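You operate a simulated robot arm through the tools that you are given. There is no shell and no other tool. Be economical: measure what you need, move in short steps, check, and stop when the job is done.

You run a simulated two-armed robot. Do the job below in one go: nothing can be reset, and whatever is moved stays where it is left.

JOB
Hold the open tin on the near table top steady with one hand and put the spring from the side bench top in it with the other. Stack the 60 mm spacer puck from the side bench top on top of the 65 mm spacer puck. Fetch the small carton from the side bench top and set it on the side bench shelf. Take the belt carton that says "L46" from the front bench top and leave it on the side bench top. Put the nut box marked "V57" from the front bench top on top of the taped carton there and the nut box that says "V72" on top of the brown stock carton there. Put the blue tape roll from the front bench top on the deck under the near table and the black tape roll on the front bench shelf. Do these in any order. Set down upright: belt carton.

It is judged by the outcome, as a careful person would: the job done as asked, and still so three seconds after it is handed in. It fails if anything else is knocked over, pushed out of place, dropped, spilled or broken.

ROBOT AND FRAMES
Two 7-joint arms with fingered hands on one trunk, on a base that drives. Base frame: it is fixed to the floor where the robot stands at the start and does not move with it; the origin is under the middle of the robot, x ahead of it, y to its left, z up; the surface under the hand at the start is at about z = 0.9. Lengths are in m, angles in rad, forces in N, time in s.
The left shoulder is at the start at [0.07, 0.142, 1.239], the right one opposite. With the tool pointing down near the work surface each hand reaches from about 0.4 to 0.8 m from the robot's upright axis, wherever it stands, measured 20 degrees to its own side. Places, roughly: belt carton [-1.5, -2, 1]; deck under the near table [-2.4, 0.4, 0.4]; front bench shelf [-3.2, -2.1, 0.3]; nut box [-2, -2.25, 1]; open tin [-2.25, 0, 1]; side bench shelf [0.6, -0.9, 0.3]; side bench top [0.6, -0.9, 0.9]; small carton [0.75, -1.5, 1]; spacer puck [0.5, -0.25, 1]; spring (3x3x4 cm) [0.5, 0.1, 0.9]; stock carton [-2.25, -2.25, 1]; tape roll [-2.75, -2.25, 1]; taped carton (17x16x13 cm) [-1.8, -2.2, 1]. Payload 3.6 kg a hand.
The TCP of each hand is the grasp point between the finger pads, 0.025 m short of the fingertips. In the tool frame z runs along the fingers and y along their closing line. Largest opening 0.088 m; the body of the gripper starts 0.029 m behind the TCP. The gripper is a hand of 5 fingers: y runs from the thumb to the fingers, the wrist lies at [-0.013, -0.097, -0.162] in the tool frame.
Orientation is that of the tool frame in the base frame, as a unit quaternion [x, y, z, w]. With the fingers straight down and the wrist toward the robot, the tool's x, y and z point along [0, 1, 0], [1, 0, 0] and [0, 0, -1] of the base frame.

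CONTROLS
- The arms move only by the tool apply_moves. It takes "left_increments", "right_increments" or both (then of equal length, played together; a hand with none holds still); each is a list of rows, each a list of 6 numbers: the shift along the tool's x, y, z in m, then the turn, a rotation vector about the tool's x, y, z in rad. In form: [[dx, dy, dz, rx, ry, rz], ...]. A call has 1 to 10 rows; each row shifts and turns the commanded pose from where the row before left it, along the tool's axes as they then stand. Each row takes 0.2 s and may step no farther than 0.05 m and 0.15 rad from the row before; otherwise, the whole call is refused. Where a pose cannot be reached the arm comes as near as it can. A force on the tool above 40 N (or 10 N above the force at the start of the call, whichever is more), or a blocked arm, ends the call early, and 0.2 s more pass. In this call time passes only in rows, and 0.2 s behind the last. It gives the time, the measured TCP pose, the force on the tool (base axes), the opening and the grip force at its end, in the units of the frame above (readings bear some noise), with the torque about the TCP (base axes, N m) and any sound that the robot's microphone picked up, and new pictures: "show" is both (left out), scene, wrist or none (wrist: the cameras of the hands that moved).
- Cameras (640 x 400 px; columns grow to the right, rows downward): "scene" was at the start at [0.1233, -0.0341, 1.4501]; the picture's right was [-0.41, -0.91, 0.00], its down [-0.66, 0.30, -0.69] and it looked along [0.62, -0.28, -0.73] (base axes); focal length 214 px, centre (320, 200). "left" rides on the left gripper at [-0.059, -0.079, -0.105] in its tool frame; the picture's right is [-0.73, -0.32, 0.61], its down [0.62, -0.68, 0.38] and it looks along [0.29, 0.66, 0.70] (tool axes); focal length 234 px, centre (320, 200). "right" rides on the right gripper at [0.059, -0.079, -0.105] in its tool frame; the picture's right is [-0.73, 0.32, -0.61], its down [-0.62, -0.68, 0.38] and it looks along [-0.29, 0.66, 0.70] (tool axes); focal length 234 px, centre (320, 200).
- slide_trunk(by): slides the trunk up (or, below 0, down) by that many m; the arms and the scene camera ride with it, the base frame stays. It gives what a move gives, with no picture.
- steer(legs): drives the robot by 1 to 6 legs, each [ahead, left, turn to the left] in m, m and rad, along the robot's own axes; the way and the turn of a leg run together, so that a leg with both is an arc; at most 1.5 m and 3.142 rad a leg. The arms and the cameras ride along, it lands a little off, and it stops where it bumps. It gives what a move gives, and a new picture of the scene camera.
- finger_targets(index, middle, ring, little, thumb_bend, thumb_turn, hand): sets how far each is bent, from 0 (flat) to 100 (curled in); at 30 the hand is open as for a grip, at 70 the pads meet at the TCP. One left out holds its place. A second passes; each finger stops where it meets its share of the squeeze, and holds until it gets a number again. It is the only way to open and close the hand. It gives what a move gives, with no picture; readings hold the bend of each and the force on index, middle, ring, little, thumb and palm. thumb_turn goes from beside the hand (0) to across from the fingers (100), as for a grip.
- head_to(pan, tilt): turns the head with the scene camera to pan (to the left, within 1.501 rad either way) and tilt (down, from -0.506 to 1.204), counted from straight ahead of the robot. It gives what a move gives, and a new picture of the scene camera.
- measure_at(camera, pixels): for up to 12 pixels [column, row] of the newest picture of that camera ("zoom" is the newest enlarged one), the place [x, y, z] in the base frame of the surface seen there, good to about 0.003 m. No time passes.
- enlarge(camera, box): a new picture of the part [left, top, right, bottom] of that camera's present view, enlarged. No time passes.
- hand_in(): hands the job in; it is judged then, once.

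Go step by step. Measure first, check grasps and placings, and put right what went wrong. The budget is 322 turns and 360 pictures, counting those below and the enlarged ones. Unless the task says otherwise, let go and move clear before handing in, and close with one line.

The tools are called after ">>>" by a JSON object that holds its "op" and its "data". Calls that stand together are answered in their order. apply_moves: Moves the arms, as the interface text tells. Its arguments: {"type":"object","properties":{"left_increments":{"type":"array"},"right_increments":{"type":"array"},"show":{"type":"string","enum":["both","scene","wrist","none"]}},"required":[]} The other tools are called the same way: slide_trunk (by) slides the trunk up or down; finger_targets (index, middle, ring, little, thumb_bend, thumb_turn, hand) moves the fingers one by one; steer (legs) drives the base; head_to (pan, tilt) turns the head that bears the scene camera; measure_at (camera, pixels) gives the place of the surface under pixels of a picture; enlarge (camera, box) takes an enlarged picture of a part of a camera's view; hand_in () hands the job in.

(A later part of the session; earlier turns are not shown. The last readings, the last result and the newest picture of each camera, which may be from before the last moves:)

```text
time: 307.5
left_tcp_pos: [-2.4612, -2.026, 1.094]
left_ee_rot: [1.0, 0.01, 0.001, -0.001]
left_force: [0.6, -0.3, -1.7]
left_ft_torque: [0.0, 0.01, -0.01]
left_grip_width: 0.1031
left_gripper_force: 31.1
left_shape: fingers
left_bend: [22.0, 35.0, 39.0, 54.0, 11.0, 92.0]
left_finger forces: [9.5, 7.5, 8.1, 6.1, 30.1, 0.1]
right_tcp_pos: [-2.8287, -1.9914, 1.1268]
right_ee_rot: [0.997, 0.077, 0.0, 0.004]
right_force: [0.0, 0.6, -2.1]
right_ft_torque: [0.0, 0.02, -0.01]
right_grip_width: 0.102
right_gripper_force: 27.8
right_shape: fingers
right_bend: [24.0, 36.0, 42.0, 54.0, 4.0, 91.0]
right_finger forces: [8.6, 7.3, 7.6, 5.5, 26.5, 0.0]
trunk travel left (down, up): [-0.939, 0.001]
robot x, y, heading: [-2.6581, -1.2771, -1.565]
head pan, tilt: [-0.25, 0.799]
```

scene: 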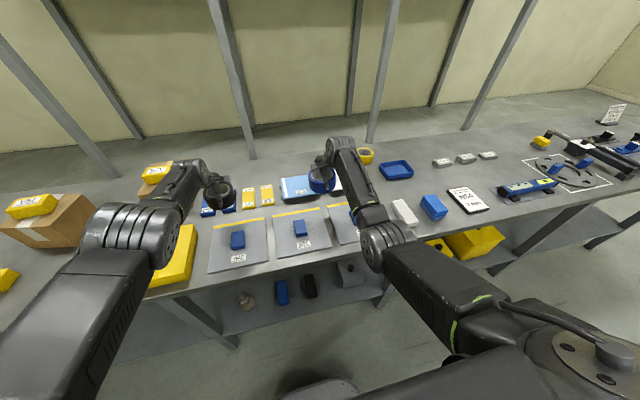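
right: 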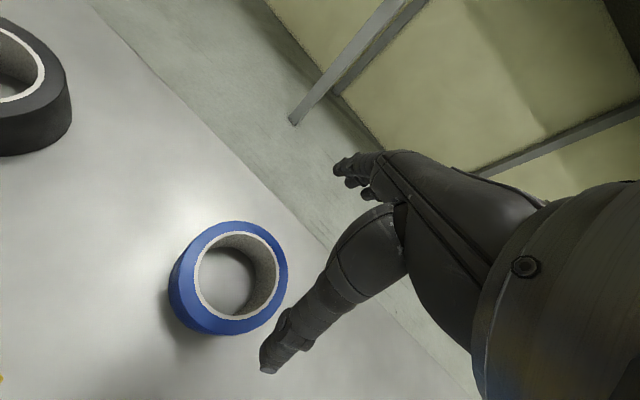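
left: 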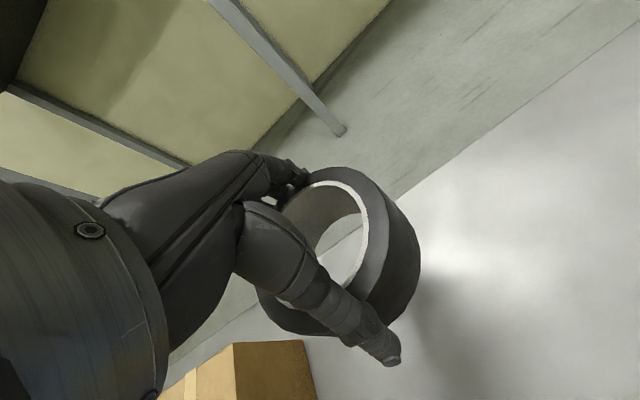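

Rolls clear. Backing 0.15 more, driving left 0.81 to the empty shelf bay (x≈−1.65), and raising the right arm a bit.

>>> {"op": "apply_moves", "data": {"right_increments": [[0, -0.01, -0.04, 0, 0, 0], [0, -0.01, -0.04, 0, 0, 0], [0, -0.01, -0.03, 0, 0, 0]], "show": "none"}}

>>> {"op": "steer", "data": {"legs": [[-0.2, 0, 0], [0, 0.83, 0]]}}

>>> {"op": "head_to", "data": {"pan": 0.1, "tilt": 0.8}}

```text
time: 308.3
left_tcp_pos: [-2.4628, -2.0242, 1.0966]
left_ee_rot: [1.0, 0.01, 0.002, 0.001]
left_force: [-1.4, 0.6, -1.7]
left_ft_torque: [-0.04, -0.07, 0.02]
left_grip_width: 0.1032
left_gripper_force: 30.5
left_shape: fingers
left_bend: [22.0, 35.0, 39.0, 54.0, 11.0, 92.0]
left_finger forces: [9.5, 7.4, 8.2, 6.1, 30.0, 0.0]
right_tcp_pos: [-2.8347, -1.9566, 1.2368]
right_ee_rot: [0.997, 0.077, 0.001, 0.005]
right_force: [0.0, -0.6, -1.5]
right_ft_torque: [-0.02, 0.01, -0.01]
right_grip_width: 0.1017
right_gripper_force: 26.8
right_shape: fingers
right_bend: [24.0, 36.0, 43.0, 54.0, 4.0, 91.0]
right_finger forces: [8.3, 7.4, 7.4, 5.3, 25.9, 0.1]
trunk travel left (down, up): [-0.939, 0.001]
robot x, y, heading: [-2.6557, -1.2775, -1.562]
head pan, tilt: [-0.25, 0.799]
```

```text
time: 314.0
left_tcp_pos: [-1.6023, -1.8153, 1.0955]
left_ee_rot: [1.0, 0.013, 0.001, 0.0]
left_force: [-0.8, -0.1, -2.6]
left_ft_torque: [0.01, 0.04, 0.0]
left_grip_width: 0.1032
left_gripper_force: 30.6
left_shape: fingers
left_bend: [22.0, 35.0, 39.0, 54.0, 11.0, 92.0]
left_finger forces: [9.5, 7.5, 8.2, 6.1, 29.9, 0.1]
right_tcp_pos: [-1.9738, -1.7488, 1.2368]
right_ee_rot: [0.997, 0.08, 0.001, 0.004]
right_force: [-0.8, 0.1, -2.1]
right_ft_torque: [0.01, 0.02, 0.0]
right_grip_width: 0.1018
right_gripper_force: 27.2
right_shape: fingers
right_bend: [24.0, 36.0, 43.0, 54.0, 4.0, 91.0]
right_finger forces: [8.3, 7.4, 7.4, 5.3, 25.6, 0.0]
trunk travel left (down, up): [-0.939, 0.001]
robot x, y, heading: [-1.8016, -1.0675, -1.555]
head pan, tilt: [-0.25, 0.799]
```

scene: 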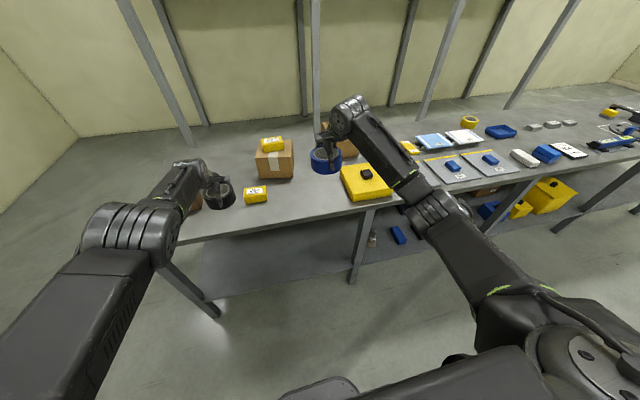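

```text
time: 314.8
left_tcp_pos: [-1.6023, -1.8146, 1.0956]
left_ee_rot: [1.0, 0.013, 0.001, 0.0]
left_force: [-0.2, 0.6, -2.0]
left_ft_torque: [0.04, -0.02, 0.0]
left_grip_width: 0.103
left_gripper_force: 30.4
left_shape: fingers
left_bend: [22.0, 35.0, 39.0, 54.0, 11.0, 92.0]
left_finger forces: [9.4, 7.3, 8.2, 6.1, 30.0, 0.1]
right_tcp_pos: [-1.973, -1.7497, 1.2365]
right_ee_rot: [0.997, 0.08, -0.001, 0.004]
right_force: [-0.6, -0.3, -2.6]
right_ft_torque: [-0.02, 0.0, -0.01]
right_grip_width: 0.1016
right_gripper_force: 27.1
right_shape: fingers
right_bend: [24.0, 36.0, 43.0, 54.0, 4.0, 91.0]
right_finger forces: [8.2, 7.4, 7.4, 5.3, 25.7, 0.0]
trunk travel left (down, up): [-0.939, 0.001]
robot x, y, heading: [-1.8021, -1.0681, -1.563]
head pan, tilt: [0.099, 0.799]
```

scene: 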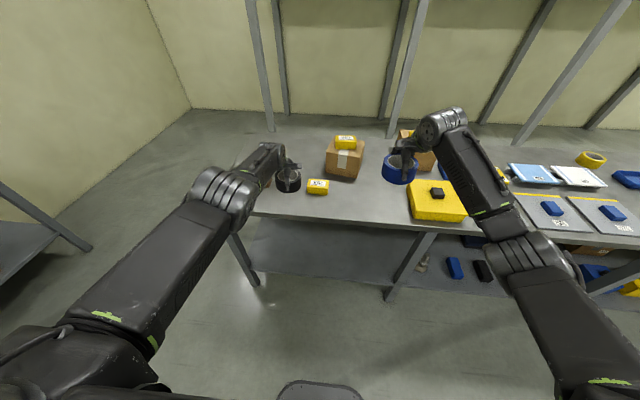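

Backing 0.18 so the hands clear the bench edge, then lowering the trunk ~0.65.

>>> {"op": "steer", "data": {"legs": [[-0.18, 0, 0]]}}

>>> {"op": "slide_trunk", "data": {"by": -0.4}}

>>> {"op": "slide_trunk", "data": {"by": -0.26}}

>>> {"op": "head_to", "data": {"pan": 0.1, "tilt": 0.35}}

```text
time: 316.4
left_tcp_pos: [-1.6065, -1.6342, 1.0934]
left_ee_rot: [1.0, 0.011, 0.001, -0.001]
left_force: [-0.6, 0.2, -0.4]
left_ft_torque: [0.0, 0.03, -0.02]
left_grip_width: 0.1033
left_gripper_force: 29.8
left_shape: fingers
left_bend: [22.0, 35.0, 39.0, 54.0, 11.0, 92.0]
left_finger forces: [9.5, 7.5, 8.3, 6.1, 29.8, 0.0]
right_tcp_pos: [-1.9771, -1.5667, 1.2338]
right_ee_rot: [0.997, 0.078, 0.001, 0.002]
right_force: [0.3, 0.9, -1.1]
right_ft_torque: [0.0, 0.0, -0.05]
right_grip_width: 0.1018
right_gripper_force: 27.1
right_shape: fingers
right_bend: [24.0, 36.0, 43.0, 54.0, 4.0, 91.0]
right_finger forces: [8.3, 7.3, 7.4, 5.3, 25.4, 0.0]
trunk travel left (down, up): [-0.939, 0.001]
robot x, y, heading: [-1.7993, -0.8803, -1.559]
head pan, tilt: [0.099, 0.799]
```

scene: 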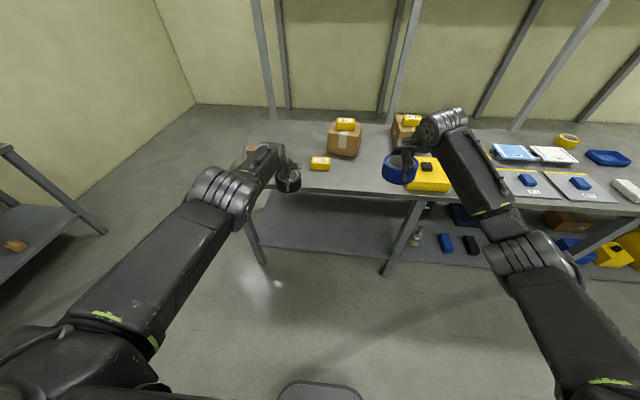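

```text
time: 320.2
left_tcp_pos: [-1.6055, -1.6305, 0.6961]
left_ee_rot: [1.0, 0.012, 0.0, 0.0]
left_force: [-0.4, -0.7, -1.9]
left_ft_torque: [-0.01, 0.0, -0.02]
left_grip_width: 0.103
left_gripper_force: 30.5
left_shape: fingers
left_bend: [22.0, 35.0, 39.0, 54.0, 11.0, 92.0]
left_finger forces: [9.5, 7.4, 8.2, 6.0, 29.6, 0.1]
right_tcp_pos: [-1.9768, -1.5636, 0.8383]
right_ee_rot: [0.997, 0.079, 0.001, 0.005]
right_force: [0.0, -0.1, -1.8]
right_ft_torque: [-0.01, -0.04, 0.0]
right_grip_width: 0.1017
right_gripper_force: 26.3
right_shape: fingers
right_bend: [24.0, 36.0, 43.0, 54.0, 4.0, 91.0]
right_finger forces: [8.1, 7.1, 7.4, 5.2, 25.5, 0.0]
trunk travel left (down, up): [-0.539, 0.401]
robot x, y, heading: [-1.8015, -0.8818, -1.564]
head pan, tilt: [0.099, 0.799]
```

```text
time: 322.9
left_tcp_pos: [-1.6069, -1.631, 0.4365]
left_ee_rot: [1.0, 0.011, 0.001, 0.0]
left_force: [0.4, -0.5, -1.9]
left_ft_torque: [0.02, 0.0, 0.0]
left_grip_width: 0.1033
left_gripper_force: 30.4
left_shape: fingers
left_bend: [22.0, 35.0, 39.0, 54.0, 11.0, 92.0]
left_finger forces: [9.4, 7.3, 8.2, 6.2, 29.5, 0.1]
right_tcp_pos: [-1.9777, -1.5633, 0.5766]
right_ee_rot: [0.997, 0.078, 0.001, 0.005]
right_force: [1.1, -1.1, -1.0]
right_ft_torque: [0.01, -0.01, -0.01]
right_grip_width: 0.1015
right_gripper_force: 27.1
right_shape: fingers
right_bend: [24.0, 36.0, 43.0, 54.0, 4.0, 91.0]
right_finger forces: [8.2, 7.2, 7.4, 5.3, 25.3, 0.0]
trunk travel left (down, up): [-0.279, 0.661]
robot x, y, heading: [-1.8047, -0.8801, -1.563]
head pan, tilt: [0.099, 0.799]
```

```text
time: 323.8
left_tcp_pos: [-1.6056, -1.6295, 0.4354]
left_ee_rot: [1.0, 0.01, 0.0, 0.0]
left_force: [0.3, 0.8, -2.2]
left_ft_torque: [0.0, -0.01, -0.02]
left_grip_width: 0.103
left_gripper_force: 29.7
left_shape: fingers
left_bend: [22.0, 35.0, 39.0, 54.0, 11.0, 92.0]
left_finger forces: [9.4, 7.4, 8.1, 6.1, 29.5, 0.0]
right_tcp_pos: [-1.9786, -1.5629, 0.5764]
right_ee_rot: [0.997, 0.079, 0.0, 0.004]
right_force: [-0.8, 0.5, -2.7]
right_ft_torque: [-0.02, 0.01, -0.01]
right_grip_width: 0.1016
right_gripper_force: 26.8
right_shape: fingers
right_bend: [24.0, 36.0, 43.0, 54.0, 4.0, 91.0]
right_finger forces: [8.2, 7.2, 7.3, 5.1, 25.3, 0.0]
trunk travel left (down, up): [-0.279, 0.661]
robot x, y, heading: [-1.7994, -0.8832, -1.563]
head pan, tilt: [0.099, 0.351]
```

scene: 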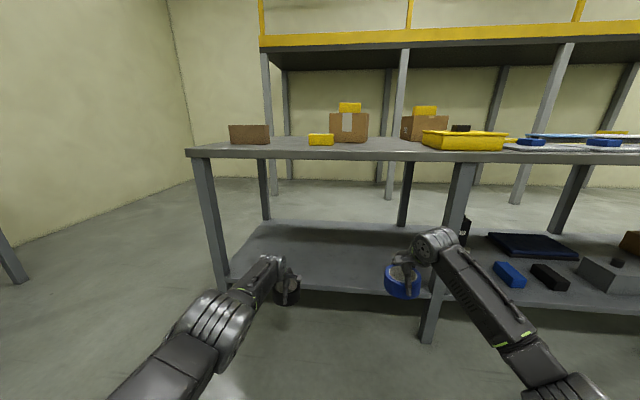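

The bay is empty. Driving ahead 0.3 with the black roll over the shelf.

>>> {"op": "steer", "data": {"legs": [[0.3, 0, 0]]}}

>>> {"op": "slide_trunk", "data": {"by": -0.08}}

>>> {"op": "enlarge", "data": {"camera": "left", "box": [0, 0, 640, 400]}}

```text
time: 325.8
left_tcp_pos: [-1.6017, -1.9299, 0.4349]
left_ee_rot: [1.0, 0.013, 0.001, 0.0]
left_force: [0.3, 0.6, -2.0]
left_ft_torque: [0.0, 0.0, -0.01]
left_grip_width: 0.1033
left_gripper_force: 30.4
left_shape: fingers
left_bend: [22.0, 35.0, 39.0, 54.0, 11.0, 92.0]
left_finger forces: [9.4, 7.3, 8.2, 6.1, 29.3, 0.0]
right_tcp_pos: [-1.973, -1.864, 0.5761]
right_ee_rot: [0.997, 0.081, 0.0, 0.003]
right_force: [0.4, 0.2, -1.5]
right_ft_torque: [-0.02, -0.01, -0.01]
right_grip_width: 0.1015
right_gripper_force: 26.4
right_shape: fingers
right_bend: [24.0, 36.0, 43.0, 54.0, 4.0, 91.0]
right_finger forces: [8.1, 7.2, 7.4, 5.2, 25.3, 0.0]
trunk travel left (down, up): [-0.279, 0.661]
robot x, y, heading: [-1.798, -1.187, -1.561]
head pan, tilt: [0.099, 0.351]
```

scene: 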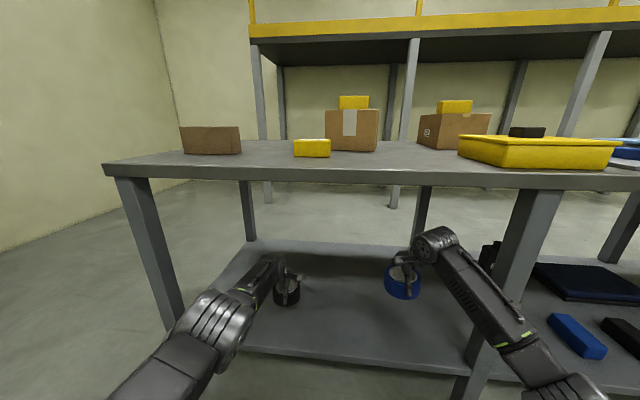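

```text
time: 327.0
left_tcp_pos: [-1.6019, -1.9296, 0.3551]
left_ee_rot: [1.0, 0.013, 0.001, 0.001]
left_force: [-0.2, 0.6, -1.5]
left_ft_torque: [0.01, 0.01, 0.0]
left_grip_width: 0.1025
left_gripper_force: 30.1
left_shape: fingers
left_bend: [22.0, 35.0, 39.0, 54.0, 11.0, 92.0]
left_finger forces: [9.4, 7.4, 8.3, 5.9, 29.1, 0.0]
right_tcp_pos: [-1.9727, -1.8609, 0.4967]
right_ee_rot: [0.997, 0.08, 0.001, 0.004]
right_force: [-0.5, -0.6, -1.5]
right_ft_torque: [-0.01, -0.02, 0.02]
right_grip_width: 0.1014
right_gripper_force: 26.5
right_shape: fingers
right_bend: [24.0, 36.0, 43.0, 54.0, 4.0, 91.0]
right_finger forces: [8.0, 7.1, 7.4, 5.2, 25.2, 0.1]
trunk travel left (down, up): [-0.199, 0.741]
robot x, y, heading: [-1.8003, -1.1808, -1.562]
head pan, tilt: [0.099, 0.351]
```

```text
1.00 times, centred on (320, 200) of left (not enlarged: the box is as wide or as high as the picture)
```

zoom: 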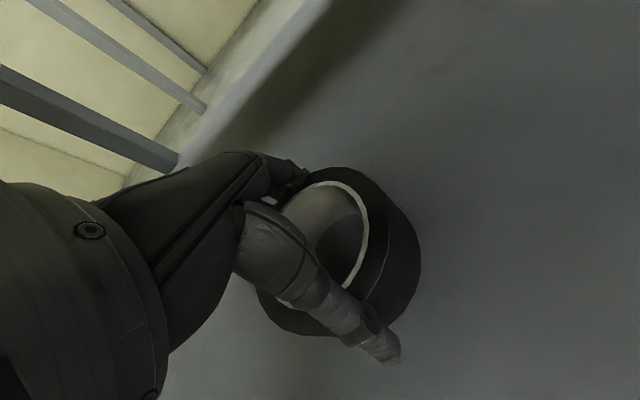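

>>> {"op": "slide_trunk", "data": {"by": -0.009}}

>>> {"op": "slide_trunk", "data": {"by": -0.004}}

```text
time: 327.6
left_tcp_pos: [-1.6015, -1.9288, 0.3467]
left_ee_rot: [1.0, 0.013, 0.0, 0.0]
left_force: [0.3, 0.3, -1.2]
left_ft_torque: [0.01, 0.0, 0.0]
left_grip_width: 0.103
left_gripper_force: 29.8
left_shape: fingers
left_bend: [22.0, 35.0, 39.0, 54.0, 11.0, 92.0]
left_finger forces: [9.4, 7.5, 8.3, 6.1, 28.9, 0.0]
right_tcp_pos: [-1.9741, -1.8629, 0.4875]
right_ee_rot: [0.997, 0.081, 0.0, 0.004]
right_force: [-0.5, -0.9, -1.3]
right_ft_torque: [0.01, 0.02, 0.01]
right_grip_width: 0.1015
right_gripper_force: 26.6
right_shape: fingers
right_bend: [24.0, 36.0, 43.0, 54.0, 4.0, 91.0]
right_finger forces: [8.2, 7.2, 7.4, 5.2, 25.2, 0.0]
trunk travel left (down, up): [-0.19, 0.75]
robot x, y, heading: [-1.7996, -1.1863, -1.553]
head pan, tilt: [0.099, 0.351]
```

```text
time: 328.1
left_tcp_pos: [-1.5995, -1.9295, 0.3456]
left_ee_rot: [1.0, 0.013, 0.001, 0.001]
left_force: [-0.1, 1.3, 7.6]
left_ft_torque: [-0.35, 0.02, 0.02]
left_grip_width: 0.1031
left_gripper_force: 31.0
left_shape: fingers
left_bend: [22.0, 35.0, 39.0, 54.0, 11.0, 92.0]
left_finger forces: [11.1, 7.3, 8.2, 6.1, 30.4, 0.0]
right_tcp_pos: [-1.9729, -1.8619, 0.4849]
right_ee_rot: [0.997, 0.08, 0.0, 0.005]
right_force: [0.1, 0.8, -1.9]
right_ft_torque: [-0.02, 0.01, 0.06]
right_grip_width: 0.1014
right_gripper_force: 26.9
right_shape: fingers
right_bend: [24.0, 36.0, 43.0, 54.0, 4.0, 91.0]
right_finger forces: [8.1, 7.2, 7.4, 5.2, 25.2, 0.1]
trunk travel left (down, up): [-0.186, 0.754]
robot x, y, heading: [-1.805, -1.179, -1.566]
head pan, tilt: [0.099, 0.351]
```

On the shelf. Releasing the black roll and rising 0.12.

>>> {"op": "finger_targets", "data": {"hand": "left", "index": 10, "middle": 10, "ring": 10, "little": 10, "thumb_bend": 3}}

>>> {"op": "slide_trunk", "data": {"by": 0.12}}

>>> {"op": "enlarge", "data": {"camera": "left", "box": [0, 0, 640, 400]}}

```text
time: 329.1
left_tcp_pos: [-1.6015, -1.9303, 0.3439]
left_ee_rot: [1.0, 0.014, 0.001, 0.001]
left_force: [0.9, 0.9, -0.3]
left_ft_torque: [0.01, 0.0, 0.01]
left_grip_width: 0.1222
left_gripper_force: 0.1
left_shape: fingers
left_bend: [10.0, 10.0, 10.0, 10.0, 2.0, 97.0]
left_finger forces: [0.0, 0.0, 0.0, 0.1, 0.7, 0.0]
right_tcp_pos: [-1.9738, -1.8625, 0.4842]
right_ee_rot: [0.997, 0.08, 0.001, 0.004]
right_force: [-0.2, -0.2, -1.0]
right_ft_torque: [-0.03, -0.02, -0.03]
right_grip_width: 0.1011
right_gripper_force: 26.5
right_shape: fingers
right_bend: [24.0, 36.0, 43.0, 54.0, 4.0, 91.0]
right_finger forces: [8.2, 7.2, 7.4, 5.1, 25.2, 0.0]
trunk travel left (down, up): [-0.186, 0.754]
robot x, y, heading: [-1.8026, -1.1824, -1.563]
head pan, tilt: [0.099, 0.351]
```

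```text
time: 330.6
left_tcp_pos: [-1.602, -1.9296, 0.4634]
left_ee_rot: [1.0, 0.013, 0.001, -0.001]
left_force: [0.5, -0.2, 0.2]
left_ft_torque: [0.01, -0.01, -0.01]
left_grip_width: 0.1222
left_gripper_force: 0.1
left_shape: fingers
left_bend: [10.0, 10.0, 10.0, 10.0, 3.0, 97.0]
left_finger forces: [0.1, 0.1, 0.0, 0.1, 0.0, 0.0]
right_tcp_pos: [-1.9734, -1.8631, 0.6022]
right_ee_rot: [0.997, 0.081, 0.001, 0.005]
right_force: [-0.4, -0.9, -1.8]
right_ft_torque: [0.01, 0.0, -0.01]
right_grip_width: 0.1013
right_gripper_force: 26.2
right_shape: fingers
right_bend: [24.0, 36.0, 43.0, 54.0, 4.0, 91.0]
right_finger forces: [8.2, 7.3, 7.4, 5.2, 25.0, 0.1]
trunk travel left (down, up): [-0.306, 0.634]
robot x, y, heading: [-1.7994, -1.1856, -1.561]
head pan, tilt: [0.099, 0.351]
```

```text
1.00 times, centred on (320, 200) of left (not enlarged: the box is as wide or as high as the picture)
```

zoom: 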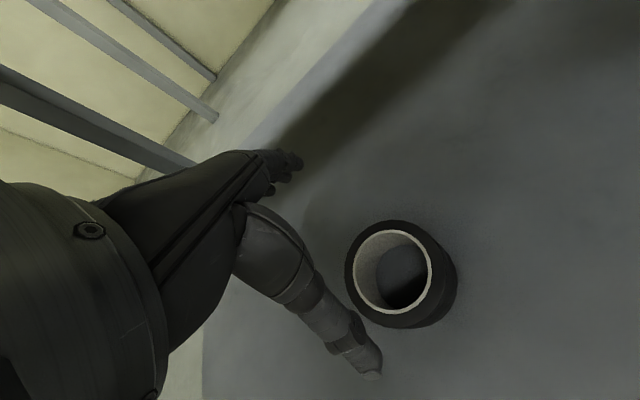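

Black roll is on the shelf. Backing out, raising the left arm, and heading to the near table's +x side.

>>> {"op": "steer", "data": {"legs": [[-0.36, 0, 0], [0, 0.75, 0], [0, 0, -1.571]]}}

>>> {"op": "finger_targets", "data": {"hand": "left", "index": 30, "middle": 30, "ring": 30, "little": 30, "thumb_bend": 30}}

>>> {"op": "apply_moves", "data": {"left_increments": [[0.02, -0.03, -0.03, 0, 0, 0], [0.02, -0.03, -0.035, 0, 0, 0], [0.02, -0.03, -0.035, 0, 0, 0], [0.02, -0.03, -0.035, 0, 0, 0], [0.02, -0.03, -0.035, 0, 0, 0], [0.01, -0.03, -0.035, 0, 0, 0], [0, -0.02, -0.04, 0, 0, 0]], "show": "none"}}

>>> {"op": "head_to", "data": {"pan": -0.6, "tilt": 0.1}}

```text
time: 340.4
left_tcp_pos: [-1.7964, -1.0102, 0.4633]
left_ee_rot: [0.715, -0.699, 0.0, 0.001]
left_force: [-0.5, -0.1, 0.0]
left_ft_torque: [-0.01, 0.0, 0.03]
left_grip_width: 0.1222
left_gripper_force: 0.0
left_shape: fingers
left_bend: [10.0, 10.0, 10.0, 10.0, 3.0, 97.0]
left_finger forces: [0.0, 0.1, 0.0, 0.0, 0.0, 0.0]
right_tcp_pos: [-1.7272, -0.6392, 0.6042]
right_ee_rot: [0.76, -0.65, -0.003, 0.004]
right_force: [0.7, 0.0, -2.1]
right_ft_torque: [-0.05, -0.02, 0.03]
right_grip_width: 0.1006
right_gripper_force: 24.7
right_shape: fingers
right_bend: [25.0, 36.0, 43.0, 55.0, 4.0, 91.0]
right_finger forces: [7.7, 7.0, 7.3, 5.0, 23.9, 0.1]
trunk travel left (down, up): [-0.306, 0.634]
robot x, y, heading: [-1.0498, -0.8146, -3.139]
head pan, tilt: [0.099, 0.351]
```

scene: 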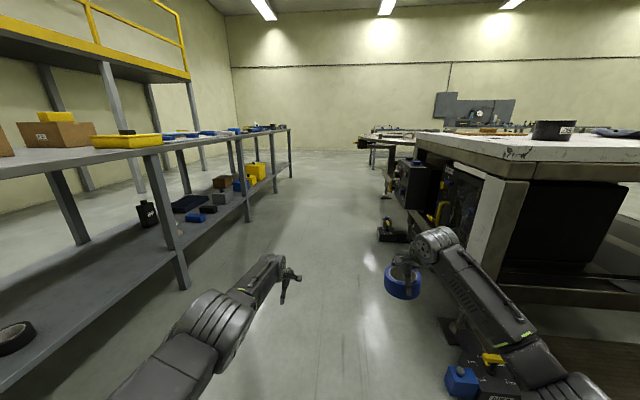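

```text
time: 341.4
left_tcp_pos: [-1.7956, -1.0118, 0.463]
left_ee_rot: [0.715, -0.699, 0.001, 0.001]
left_force: [0.4, -0.3, 0.6]
left_ft_torque: [0.03, 0.01, -0.01]
left_grip_width: 0.085
left_gripper_force: 0.0
left_shape: fingers
left_bend: [30.0, 30.0, 30.0, 30.0, 30.0, 97.0]
left_finger forces: [0.0, 0.1, 0.0, 0.0, 0.1, 0.0]
right_tcp_pos: [-1.7279, -0.6391, 0.6038]
right_ee_rot: [0.76, -0.649, -0.003, 0.003]
right_force: [-0.1, -0.5, -2.2]
right_ft_torque: [0.05, -0.02, 0.01]
right_grip_width: 0.101
right_gripper_force: 25.4
right_shape: fingers
right_bend: [25.0, 36.0, 43.0, 55.0, 4.0, 91.0]
right_finger forces: [7.7, 6.9, 7.4, 5.0, 23.9, 0.0]
trunk travel left (down, up): [-0.306, 0.634]
robot x, y, heading: [-1.0504, -0.8146, -3.137]
head pan, tilt: [0.099, 0.351]
```

```text
refused: row 2 steps farther than a row can; nothing moved
```

```text
time: 342.5
left_tcp_pos: [-1.7959, -1.0102, 0.4633]
left_ee_rot: [0.714, -0.7, 0.001, 0.0]
left_force: [0.2, -0.2, 0.1]
left_ft_torque: [0.03, 0.01, -0.02]
left_grip_width: 0.0853
left_gripper_force: 0.0
left_shape: fingers
left_bend: [30.0, 30.0, 30.0, 30.0, 30.0, 97.0]
left_finger forces: [0.1, 0.1, 0.0, 0.0, 0.1, 0.1]
right_tcp_pos: [-1.7287, -0.64, 0.6037]
right_ee_rot: [0.76, -0.649, -0.003, 0.004]
right_force: [-1.0, -0.1, -2.1]
right_ft_torque: [-0.02, 0.05, -0.01]
right_grip_width: 0.101
right_gripper_force: 25.6
right_shape: fingers
right_bend: [25.0, 36.0, 43.0, 55.0, 4.0, 91.0]
right_finger forces: [7.7, 7.0, 7.3, 5.1, 23.9, 0.0]
trunk travel left (down, up): [-0.306, 0.634]
robot x, y, heading: [-1.0491, -0.8111, -3.135]
head pan, tilt: [-0.6, 0.099]
```

scene: 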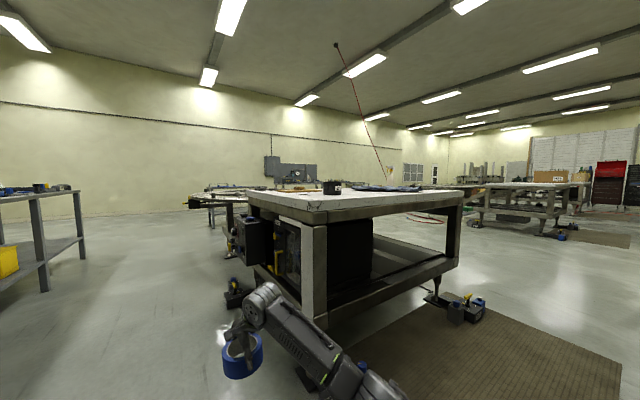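

Under the table the near-left part holds a black cabinet; the deck is open farther right. Raising the left arm and driving right to y≈0.45.

>>> {"op": "apply_moves", "data": {"left_increments": [[0.015, -0.02, -0.04, 0, 0, 0], [0.015, -0.02, -0.04, 0, 0, 0], [0.015, -0.02, -0.04, 0, 0, 0], [0.015, -0.02, -0.04, 0, 0, 0], [0.015, -0.02, -0.04, 0, 0, 0], [0.01, -0.02, -0.04, 0, 0, 0], [0, -0.02, -0.04, 0, 0, 0]], "show": "none"}}

>>> {"op": "steer", "data": {"legs": [[0.05, -1.25, 0]]}}

>>> {"op": "head_to", "data": {"pan": 0, "tilt": 0.35}}

```text
time: 344.1
left_tcp_pos: [-1.7914, -1.1031, 0.7396]
left_ee_rot: [0.715, -0.699, 0.001, 0.001]
left_force: [0.2, -0.3, 0.4]
left_ft_torque: [0.0, -0.02, -0.01]
left_grip_width: 0.0852
left_gripper_force: 0.1
left_shape: fingers
left_bend: [30.0, 30.0, 30.0, 30.0, 30.0, 97.0]
left_finger forces: [0.0, 0.0, 0.1, 0.0, 0.1, 0.0]
left hand out of reach, approached as far as the arm can: row 1, 2, 3, 4, 5, 6, 7
right_tcp_pos: [-1.7275, -0.6391, 0.6034]
right_ee_rot: [0.76, -0.649, -0.003, 0.004]
right_force: [0.1, 0.7, -0.8]
right_ft_torque: [0.01, 0.02, 0.02]
right_grip_width: 0.1006
right_gripper_force: 25.5
right_shape: fingers
right_bend: [25.0, 36.0, 43.0, 55.0, 4.0, 91.0]
right_finger forces: [7.6, 6.9, 7.3, 4.8, 23.8, 0.0]
trunk travel left (down, up): [-0.306, 0.634]
robot x, y, heading: [-1.0456, -0.8135, -3.135]
head pan, tilt: [-0.6, 0.099]
```

```text
time: 350.5
left_tcp_pos: [-1.8432, 0.173, 0.7404]
left_ee_rot: [0.714, -0.7, 0.001, 0.002]
left_force: [0.8, -0.5, 0.1]
left_ft_torque: [-0.01, -0.05, 0.0]
left_grip_width: 0.0854
left_gripper_force: 0.1
left_shape: fingers
left_bend: [30.0, 30.0, 30.0, 30.0, 30.0, 97.0]
left_finger forces: [0.0, 0.1, 0.0, 0.1, 0.1, 0.0]
right_tcp_pos: [-1.783, 0.6379, 0.6065]
right_ee_rot: [0.76, -0.65, -0.004, 0.004]
right_force: [-0.1, 0.1, -1.2]
right_ft_torque: [-0.02, 0.03, 0.0]
right_grip_width: 0.1008
right_gripper_force: 25.0
right_shape: fingers
right_bend: [25.0, 36.0, 43.0, 55.0, 4.0, 91.0]
right_finger forces: [7.6, 6.9, 7.2, 4.9, 23.6, 0.1]
trunk travel left (down, up): [-0.306, 0.634]
robot x, y, heading: [-1.1033, 0.4613, -3.138]
head pan, tilt: [-0.6, 0.099]
```

scene: 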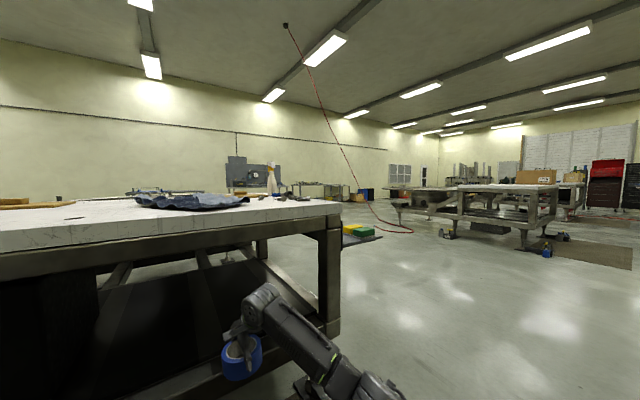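

```text
time: 351.5
left_tcp_pos: [-1.845, 0.1747, 0.7314]
left_ee_rot: [0.714, -0.701, 0.003, -0.002]
left_force: [-0.5, 0.0, -0.1]
left_ft_torque: [-0.01, 0.0, 0.02]
left_grip_width: 0.0851
left_gripper_force: 0.0
left_shape: fingers
left_bend: [30.0, 30.0, 30.0, 30.0, 30.0, 97.0]
left_finger forces: [0.1, 0.0, 0.1, 0.0, 0.0, 0.0]
right_tcp_pos: [-1.7869, 0.6366, 0.6001]
right_ee_rot: [0.759, -0.651, -0.001, 0.0]
right_force: [-0.6, 0.2, -2.2]
right_ft_torque: [-0.02, 0.02, 0.01]
right_grip_width: 0.1004
right_gripper_force: 26.0
right_shape: fingers
right_bend: [25.0, 37.0, 43.0, 55.0, 4.0, 91.0]
right_finger forces: [7.8, 7.1, 7.4, 5.1, 24.3, 0.0]
trunk travel left (down, up): [-0.306, 0.634]
robot x, y, heading: [-1.1068, 0.4604, -3.137]
head pan, tilt: [0.0, 0.351]
```

scene: 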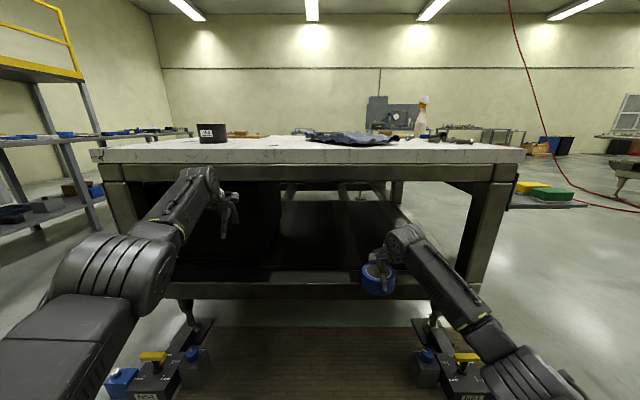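

>>> {"op": "enlarge", "data": {"camera": "scene", "box": [240, 160, 500, 310]}}

>>> {"op": "measure_at", "data": {"camera": "scene", "pixels": [[340, 215], [340, 240], [340, 262], [340, 275], [340, 290], [300, 250], [430, 255], [440, 235], [340, 180], [270, 240], [450, 275], [405, 285]]}}

```text
2.46 times, centred on (370, 235) of scene
```

zoom: 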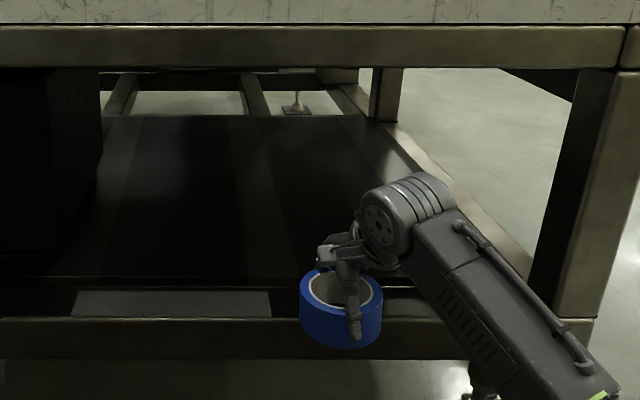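

```text
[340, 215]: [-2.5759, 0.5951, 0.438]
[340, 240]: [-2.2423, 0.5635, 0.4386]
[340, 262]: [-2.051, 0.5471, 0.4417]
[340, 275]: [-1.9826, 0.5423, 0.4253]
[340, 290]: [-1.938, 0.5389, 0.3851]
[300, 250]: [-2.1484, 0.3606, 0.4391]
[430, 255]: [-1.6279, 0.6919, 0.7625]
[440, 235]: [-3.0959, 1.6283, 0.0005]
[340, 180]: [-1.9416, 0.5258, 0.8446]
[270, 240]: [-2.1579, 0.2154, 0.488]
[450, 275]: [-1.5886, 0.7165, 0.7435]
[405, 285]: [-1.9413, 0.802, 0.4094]
```

Deck surface z≈0.439, open for y 0.25–0.95; opening up to ≈0.81. I must retract the left hand first (cabinet on that side).

>>> {"op": "apply_moves", "data": {"left_increments": [[0, -0.045, 0, 0, 0, 0], [0, -0.045, 0, 0, 0, 0], [0, -0.045, 0, 0, 0, 0], [0, -0.045, 0, 0, 0, 0], [0, -0.045, 0, 0, 0, 0], [0, -0.045, 0, 0, 0, 0], [0, -0.03, 0, 0, 0, 0]], "show": "scene"}}

```text
time: 353.1
left_tcp_pos: [-1.8214, 0.1397, 0.7905]
left_ee_rot: [0.714, -0.7, 0.003, -0.002]
left_force: [0.5, -0.5, 0.2]
left_ft_torque: [0.0, 0.01, -0.02]
left_grip_width: 0.0853
left_gripper_force: 0.0
left_shape: fingers
left_bend: [30.0, 30.0, 30.0, 30.0, 30.0, 97.0]
left_finger forces: [0.1, 0.0, 0.1, 0.1, 0.0, 0.0]
left hand out of reach, approached as far as the arm can: row 1, 2, 3, 4, 5, 6, 7
right_tcp_pos: [-1.7871, 0.6375, 0.5989]
right_ee_rot: [0.759, -0.651, 0.0, 0.0]
right_force: [-0.3, -0.5, -1.8]
right_ft_torque: [0.0, 0.03, 0.01]
right_grip_width: 0.1006
right_gripper_force: 26.0
right_shape: fingers
right_bend: [25.0, 37.0, 43.0, 55.0, 4.0, 91.0]
right_finger forces: [7.7, 7.1, 7.5, 5.1, 24.4, 0.1]
trunk travel left (down, up): [-0.306, 0.634]
robot x, y, heading: [-1.1053, 0.4602, -3.137]
head pan, tilt: [0.0, 0.351]
```

scene: 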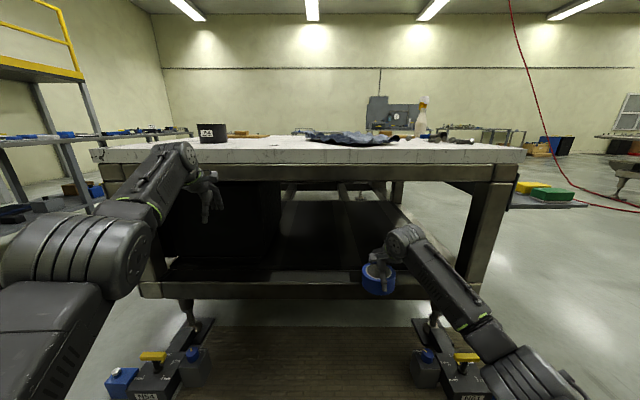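

The left arm is stuck; lowering it first, then back.

>>> {"op": "apply_moves", "data": {"left_increments": [[0, 0, 0.045, 0, 0, 0], [0, 0, 0.045, 0, 0, 0], [0, 0, 0.045, 0, 0, 0], [0, -0.035, 0.03, 0, 0, 0], [0, -0.045, 0, 0, 0, 0], [0, -0.045, 0, 0, 0, 0], [0, -0.045, 0, 0, 0, 0], [0, -0.045, 0, 0, 0, 0]], "show": "none"}}

```text
time: 354.9
left_tcp_pos: [-1.8385, 0.0957, 0.642]
left_ee_rot: [0.714, -0.7, 0.003, -0.002]
left_force: [1.2, -0.1, 1.1]
left_ft_torque: [0.01, -0.01, 0.02]
left_grip_width: 0.0851
left_gripper_force: 0.1
left_shape: fingers
left_bend: [30.0, 30.0, 30.0, 30.0, 30.0, 97.0]
left_finger forces: [0.0, 0.0, 0.0, 0.0, 0.0, 0.0]
left hand out of reach, approached as far as the arm can: row 1, 2, 3, 4, 5, 6, 7, 8
right_tcp_pos: [-1.7869, 0.6381, 0.5995]
right_ee_rot: [0.76, -0.65, -0.001, 0.001]
right_force: [0.1, -0.1, -1.5]
right_ft_torque: [0.02, -0.02, -0.02]
right_grip_width: 0.1005
right_gripper_force: 25.1
right_shape: fingers
right_bend: [25.0, 37.0, 43.0, 55.0, 4.0, 91.0]
right_finger forces: [7.4, 7.1, 7.6, 5.0, 24.0, 0.0]
trunk travel left (down, up): [-0.306, 0.634]
robot x, y, heading: [-1.1104, 0.4568, -3.137]
head pan, tilt: [0.0, 0.351]
```

Pulling the left hand outward (left) and back together, as worked for the right arm earlier.

>>> {"op": "apply_moves", "data": {"left_increments": [[0.035, -0.03, 0, 0, 0, 0], [0.035, -0.03, 0, 0, 0, 0], [0.035, -0.03, 0, 0, 0, 0], [0.035, -0.03, 0, 0, 0, 0], [0.02, -0.04, 0, 0, 0, 0], [0.02, -0.04, 0, 0, 0, 0], [0, -0.045, 0, 0, 0, 0], [0, -0.045, 0, 0, 0, 0]], "show": "scene"}}

```text
time: 356.7
left_tcp_pos: [-1.6725, -0.1758, 0.6555]
left_ee_rot: [0.713, -0.701, 0.003, -0.001]
left_force: [-0.1, 0.1, -0.5]
left_ft_torque: [0.0, -0.02, 0.0]
left_grip_width: 0.0853
left_gripper_force: 0.1
left_shape: fingers
left_bend: [30.0, 30.0, 30.0, 30.0, 30.0, 97.0]
left_finger forces: [0.0, 0.1, 0.1, 0.0, 0.0, 0.0]
left hand out of reach, approached as far as the arm can: row 1, 2, 3, 4, 5, 6, 7, 8
right_tcp_pos: [-1.7878, 0.6366, 0.5991]
right_ee_rot: [0.759, -0.651, -0.001, 0.001]
right_force: [-0.2, 0.1, -2.0]
right_ft_torque: [-0.01, 0.03, 0.03]
right_grip_width: 0.1005
right_gripper_force: 25.7
right_shape: fingers
right_bend: [25.0, 37.0, 43.0, 55.0, 4.0, 91.0]
right_finger forces: [7.6, 7.1, 7.5, 5.0, 23.9, 0.0]
trunk travel left (down, up): [-0.306, 0.634]
robot x, y, heading: [-1.1059, 0.4593, -3.139]
head pan, tilt: [0.0, 0.351]
```

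scene: 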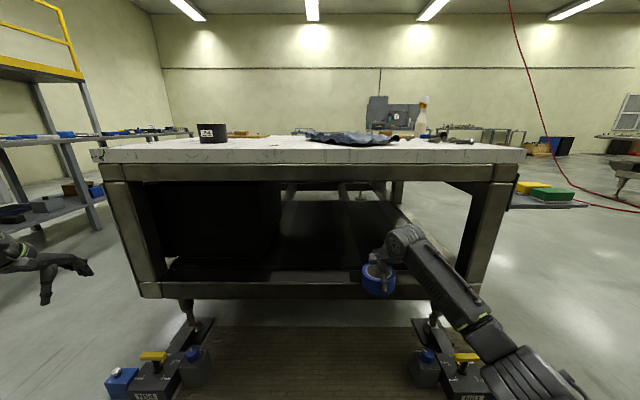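

Continuing to pull the left hand straight back.

>>> {"op": "apply_moves", "data": {"left_increments": [[-0.01, -0.045, 0, 0, 0, 0], [-0.01, -0.045, 0, 0, 0, 0], [-0.01, -0.045, 0, 0, 0, 0], [-0.01, -0.045, 0, 0, 0, 0], [0, -0.045, 0, 0, 0, 0], [0, -0.045, 0, 0, 0, 0], [0, -0.045, 0, 0, 0, 0]], "show": "none"}}

```text
time: 358.3
left_tcp_pos: [-1.5267, -0.2751, 0.6772]
left_ee_rot: [0.713, -0.701, 0.003, -0.001]
left_force: [-0.3, 1.1, 0.0]
left_ft_torque: [-0.01, 0.0, 0.0]
left_grip_width: 0.0852
left_gripper_force: 0.1
left_shape: fingers
left_bend: [30.0, 30.0, 30.0, 30.0, 30.0, 97.0]
left_finger forces: [0.0, 0.0, 0.0, 0.1, 0.1, 0.0]
left hand out of reach, approached as far as the arm can: row 1, 2, 3, 4, 5, 6, 7
right_tcp_pos: [-1.7882, 0.6367, 0.5987]
right_ee_rot: [0.759, -0.651, -0.001, 0.001]
right_force: [-0.1, -1.3, -0.8]
right_ft_torque: [-0.03, 0.02, 0.01]
right_grip_width: 0.1006
right_gripper_force: 25.4
right_shape: fingers
right_bend: [25.0, 37.0, 43.0, 55.0, 4.0, 91.0]
right_finger forces: [7.5, 7.0, 7.5, 5.0, 23.8, 0.0]
trunk travel left (down, up): [-0.306, 0.634]
robot x, y, heading: [-1.1084, 0.4584, -3.133]
head pan, tilt: [0.0, 0.351]
```

Left hand is now back enough. Lower 0.085, then go ahead 0.31 so the roll enters over the deck.

>>> {"op": "slide_trunk", "data": {"by": -0.085}}

>>> {"op": "steer", "data": {"legs": [[0.31, 0, 0]]}}

>>> {"op": "enlarge", "data": {"camera": "right", "box": [0, 0, 640, 400]}}

```text
time: 359.5
left_tcp_pos: [-1.527, -0.2745, 0.5926]
left_ee_rot: [0.714, -0.7, 0.003, -0.001]
left_force: [-0.1, 0.0, -0.2]
left_ft_torque: [-0.02, -0.01, 0.04]
left_grip_width: 0.0852
left_gripper_force: 0.1
left_shape: fingers
left_bend: [30.0, 30.0, 30.0, 30.0, 30.0, 97.0]
left_finger forces: [0.0, 0.0, 0.0, 0.0, 0.1, 0.1]
right_tcp_pos: [-1.7876, 0.6375, 0.5142]
right_ee_rot: [0.759, -0.651, 0.0, 0.0]
right_force: [-0.8, 0.3, -1.3]
right_ft_torque: [0.02, 0.05, 0.02]
right_grip_width: 0.1003
right_gripper_force: 25.5
right_shape: fingers
right_bend: [25.0, 37.0, 43.0, 55.0, 4.0, 91.0]
right_finger forces: [7.4, 7.0, 7.5, 4.8, 23.8, 0.0]
trunk travel left (down, up): [-0.221, 0.719]
robot x, y, heading: [-1.1075, 0.4602, -3.133]
head pan, tilt: [0.0, 0.351]
```

```text
time: 361.6
left_tcp_pos: [-1.8371, -0.2799, 0.5919]
left_ee_rot: [0.715, -0.699, 0.004, -0.002]
left_force: [0.2, 0.0, 0.1]
left_ft_torque: [0.01, 0.0, -0.01]
left_grip_width: 0.0849
left_gripper_force: 0.1
left_shape: fingers
left_bend: [30.0, 30.0, 30.0, 30.0, 30.0, 97.0]
left_finger forces: [0.0, 0.0, 0.1, 0.0, 0.0, 0.0]
right_tcp_pos: [-2.1, 0.6333, 0.5127]
right_ee_rot: [0.761, -0.649, 0.0, 0.0]
right_force: [1.0, 0.1, -2.0]
right_ft_torque: [-0.01, -0.02, 0.0]
right_grip_width: 0.1006
right_gripper_force: 24.9
right_shape: fingers
right_bend: [25.0, 37.0, 43.0, 55.0, 4.0, 91.0]
right_finger forces: [7.4, 6.9, 7.6, 4.9, 23.5, 0.0]
trunk travel left (down, up): [-0.221, 0.719]
robot x, y, heading: [-1.4145, 0.4588, -3.136]
head pan, tilt: [0.0, 0.351]
```

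scene: 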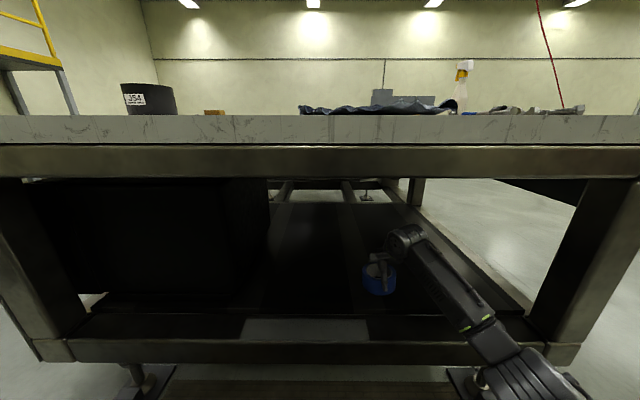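

```text
1.00 times, centred on (320, 200) of right (not enlarged: the box is as wide or as high as the picture)
```

zoom: 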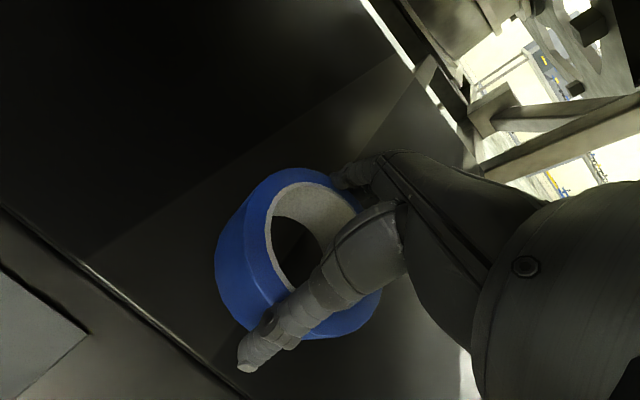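

Extending 0.03 farther in, then lowering.

>>> {"op": "apply_moves", "data": {"right_increments": [[0, 0.02, 0, 0, 0, 0], [0, 0.02, 0, 0, 0, 0]], "show": "none"}}

>>> {"op": "slide_trunk", "data": {"by": -0.022}}

>>> {"op": "enlarge", "data": {"camera": "right", "box": [0, 0, 640, 400]}}

>>> {"op": "measure_at", "data": {"camera": "zoom", "pixels": [[180, 300], [160, 250], [150, 330], [100, 280], [60, 330], [225, 260]]}}

```text
time: 362.2
left_tcp_pos: [-1.8374, -0.2794, 0.5899]
left_ee_rot: [0.715, -0.699, 0.005, -0.003]
left_force: [0.2, -0.2, -0.3]
left_ft_torque: [0.0, -0.01, 0.04]
left_grip_width: 0.085
left_gripper_force: 0.1
left_shape: fingers
left_bend: [30.0, 30.0, 30.0, 30.0, 30.0, 97.0]
left_finger forces: [0.0, 0.1, 0.0, 0.0, 0.1, 0.1]
right_tcp_pos: [-2.1398, 0.6279, 0.51]
right_ee_rot: [0.76, -0.65, 0.0, 0.0]
right_force: [-0.1, 0.7, -1.7]
right_ft_torque: [0.01, 0.01, -0.01]
right_grip_width: 0.1003
right_gripper_force: 24.3
right_shape: fingers
right_bend: [25.0, 37.0, 43.0, 55.0, 4.0, 91.0]
right_finger forces: [7.4, 6.9, 7.5, 4.8, 23.1, 0.0]
trunk travel left (down, up): [-0.221, 0.719]
robot x, y, heading: [-1.4142, 0.4568, -3.136]
head pan, tilt: [0.0, 0.351]
```

```text
time: 362.9
left_tcp_pos: [-1.8374, -0.2805, 0.5682]
left_ee_rot: [0.715, -0.699, 0.004, -0.002]
left_force: [0.0, 0.5, 0.2]
left_ft_torque: [0.01, -0.02, -0.01]
left_grip_width: 0.085
left_gripper_force: 0.0
left_shape: fingers
left_bend: [30.0, 30.0, 30.0, 30.0, 30.0, 97.0]
left_finger forces: [0.0, 0.0, 0.1, 0.0, 0.1, 0.0]
right_tcp_pos: [-2.1391, 0.6281, 0.4883]
right_ee_rot: [0.76, -0.65, 0.0, 0.0]
right_force: [-0.5, -0.2, 0.0]
right_ft_torque: [-0.05, 0.08, 0.0]
right_grip_width: 0.1
right_gripper_force: 25.2
right_shape: fingers
right_bend: [25.0, 37.0, 43.0, 55.0, 5.0, 91.0]
right_finger forces: [7.9, 6.8, 7.3, 4.7, 23.0, 0.1]
trunk travel left (down, up): [-0.199, 0.741]
robot x, y, heading: [-1.4166, 0.4547, -3.136]
head pan, tilt: [0.0, 0.351]
```

```text
1.00 times, centred on (320, 200) of right (not enlarged: the box is as wide or as high as the picture)
```

zoom: 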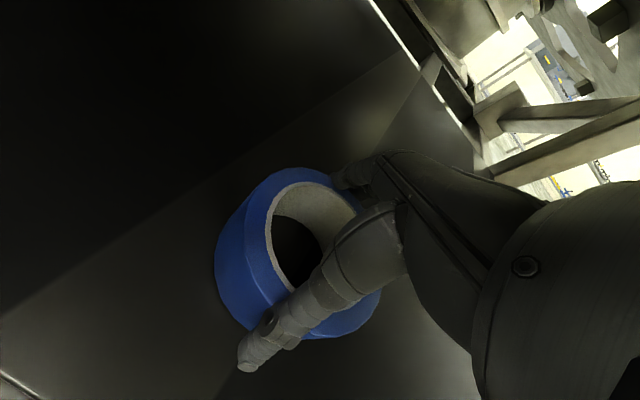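

```text
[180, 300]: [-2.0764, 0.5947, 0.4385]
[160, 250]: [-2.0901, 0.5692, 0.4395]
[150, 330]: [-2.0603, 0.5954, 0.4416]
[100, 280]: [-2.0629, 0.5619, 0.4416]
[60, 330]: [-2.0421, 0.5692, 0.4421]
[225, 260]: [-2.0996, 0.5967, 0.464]
```

Near contact (force 0). Lower 4 mm more, then release.

>>> {"op": "slide_trunk", "data": {"by": -0.004}}

>>> {"op": "finger_targets", "data": {"hand": "right", "index": 10, "middle": 10, "ring": 10, "little": 10, "thumb_bend": 0}}

>>> {"op": "slide_trunk", "data": {"by": 0.07}}

>>> {"op": "enlarge", "data": {"camera": "right", "box": [0, 0, 640, 400]}}

```text
time: 363.4
left_tcp_pos: [-1.8376, -0.2805, 0.5654]
left_ee_rot: [0.715, -0.699, 0.004, -0.002]
left_force: [0.4, 0.9, 0.2]
left_ft_torque: [-0.01, 0.03, 0.03]
left_grip_width: 0.0852
left_gripper_force: 0.1
left_shape: fingers
left_bend: [30.0, 30.0, 30.0, 30.0, 30.0, 97.0]
left_finger forces: [0.0, 0.0, 0.0, 0.0, 0.0, 0.1]
right_tcp_pos: [-2.1387, 0.6288, 0.4863]
right_ee_rot: [0.76, -0.65, -0.001, 0.001]
right_force: [0.6, 2.5, 8.0]
right_ft_torque: [-0.16, 0.32, -0.06]
right_grip_width: 0.101
right_gripper_force: 26.6
right_shape: fingers
right_bend: [25.0, 37.0, 43.0, 55.0, 4.0, 91.0]
right_finger forces: [9.3, 7.0, 7.5, 4.7, 24.3, 0.0]
trunk travel left (down, up): [-0.195, 0.745]
robot x, y, heading: [-1.4177, 0.4569, -3.133]
head pan, tilt: [0.0, 0.351]
```

```text
time: 364.4
left_tcp_pos: [-1.8376, -0.2794, 0.5645]
left_ee_rot: [0.715, -0.699, 0.005, -0.002]
left_force: [0.2, -0.6, 0.4]
left_ft_torque: [0.02, 0.01, -0.01]
left_grip_width: 0.0851
left_gripper_force: 0.0
left_shape: fingers
left_bend: [30.0, 30.0, 30.0, 30.0, 30.0, 97.0]
left_finger forces: [0.1, 0.1, 0.1, 0.0, 0.1, 0.0]
right_tcp_pos: [-2.1394, 0.6278, 0.4833]
right_ee_rot: [0.76, -0.649, 0.0, -0.001]
right_force: [0.3, 0.0, 0.4]
right_ft_torque: [0.01, -0.04, 0.01]
right_grip_width: 0.1233
right_gripper_force: 0.3
right_shape: fingers
right_bend: [10.0, 10.0, 10.0, 10.0, 0.0, 97.0]
right_finger forces: [0.0, 0.1, 0.0, 0.0, 0.9, 0.0]
trunk travel left (down, up): [-0.195, 0.745]
robot x, y, heading: [-1.4167, 0.4584, -3.131]
head pan, tilt: [0.0, 0.351]
```

```text
time: 365.5
left_tcp_pos: [-1.8377, -0.2806, 0.6342]
left_ee_rot: [0.715, -0.699, 0.005, -0.002]
left_force: [1.3, 0.2, -0.4]
left_ft_torque: [-0.02, -0.02, -0.01]
left_grip_width: 0.0852
left_gripper_force: 0.1
left_shape: fingers
left_bend: [30.0, 30.0, 30.0, 30.0, 30.0, 97.0]
left_finger forces: [0.0, 0.1, 0.1, 0.1, 0.0, 0.0]
right_tcp_pos: [-2.1397, 0.6269, 0.5534]
right_ee_rot: [0.761, -0.649, 0.0, 0.0]
right_force: [-0.9, -0.5, 0.2]
right_ft_torque: [0.08, -0.02, -0.02]
right_grip_width: 0.123
right_gripper_force: 0.0
right_shape: fingers
right_bend: [10.0, 10.0, 10.0, 10.0, 0.0, 97.0]
right_finger forces: [0.0, 0.0, 0.0, 0.0, 0.0, 0.0]
trunk travel left (down, up): [-0.265, 0.675]
robot x, y, heading: [-1.417, 0.4597, -3.136]
head pan, tilt: [0.0, 0.351]
```

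```text
1.00 times, centred on (320, 200) of right (not enlarged: the box is as wide or as high as the picture)
```

zoom: 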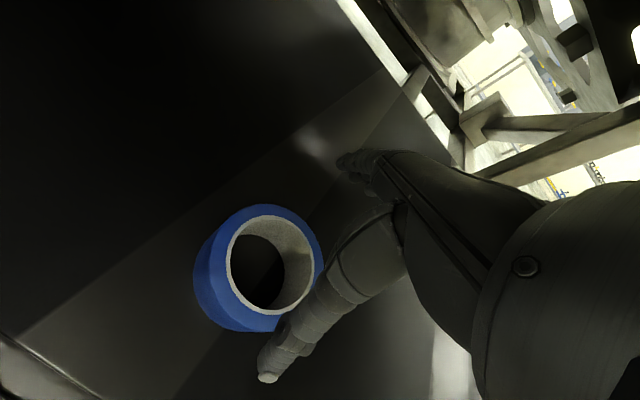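

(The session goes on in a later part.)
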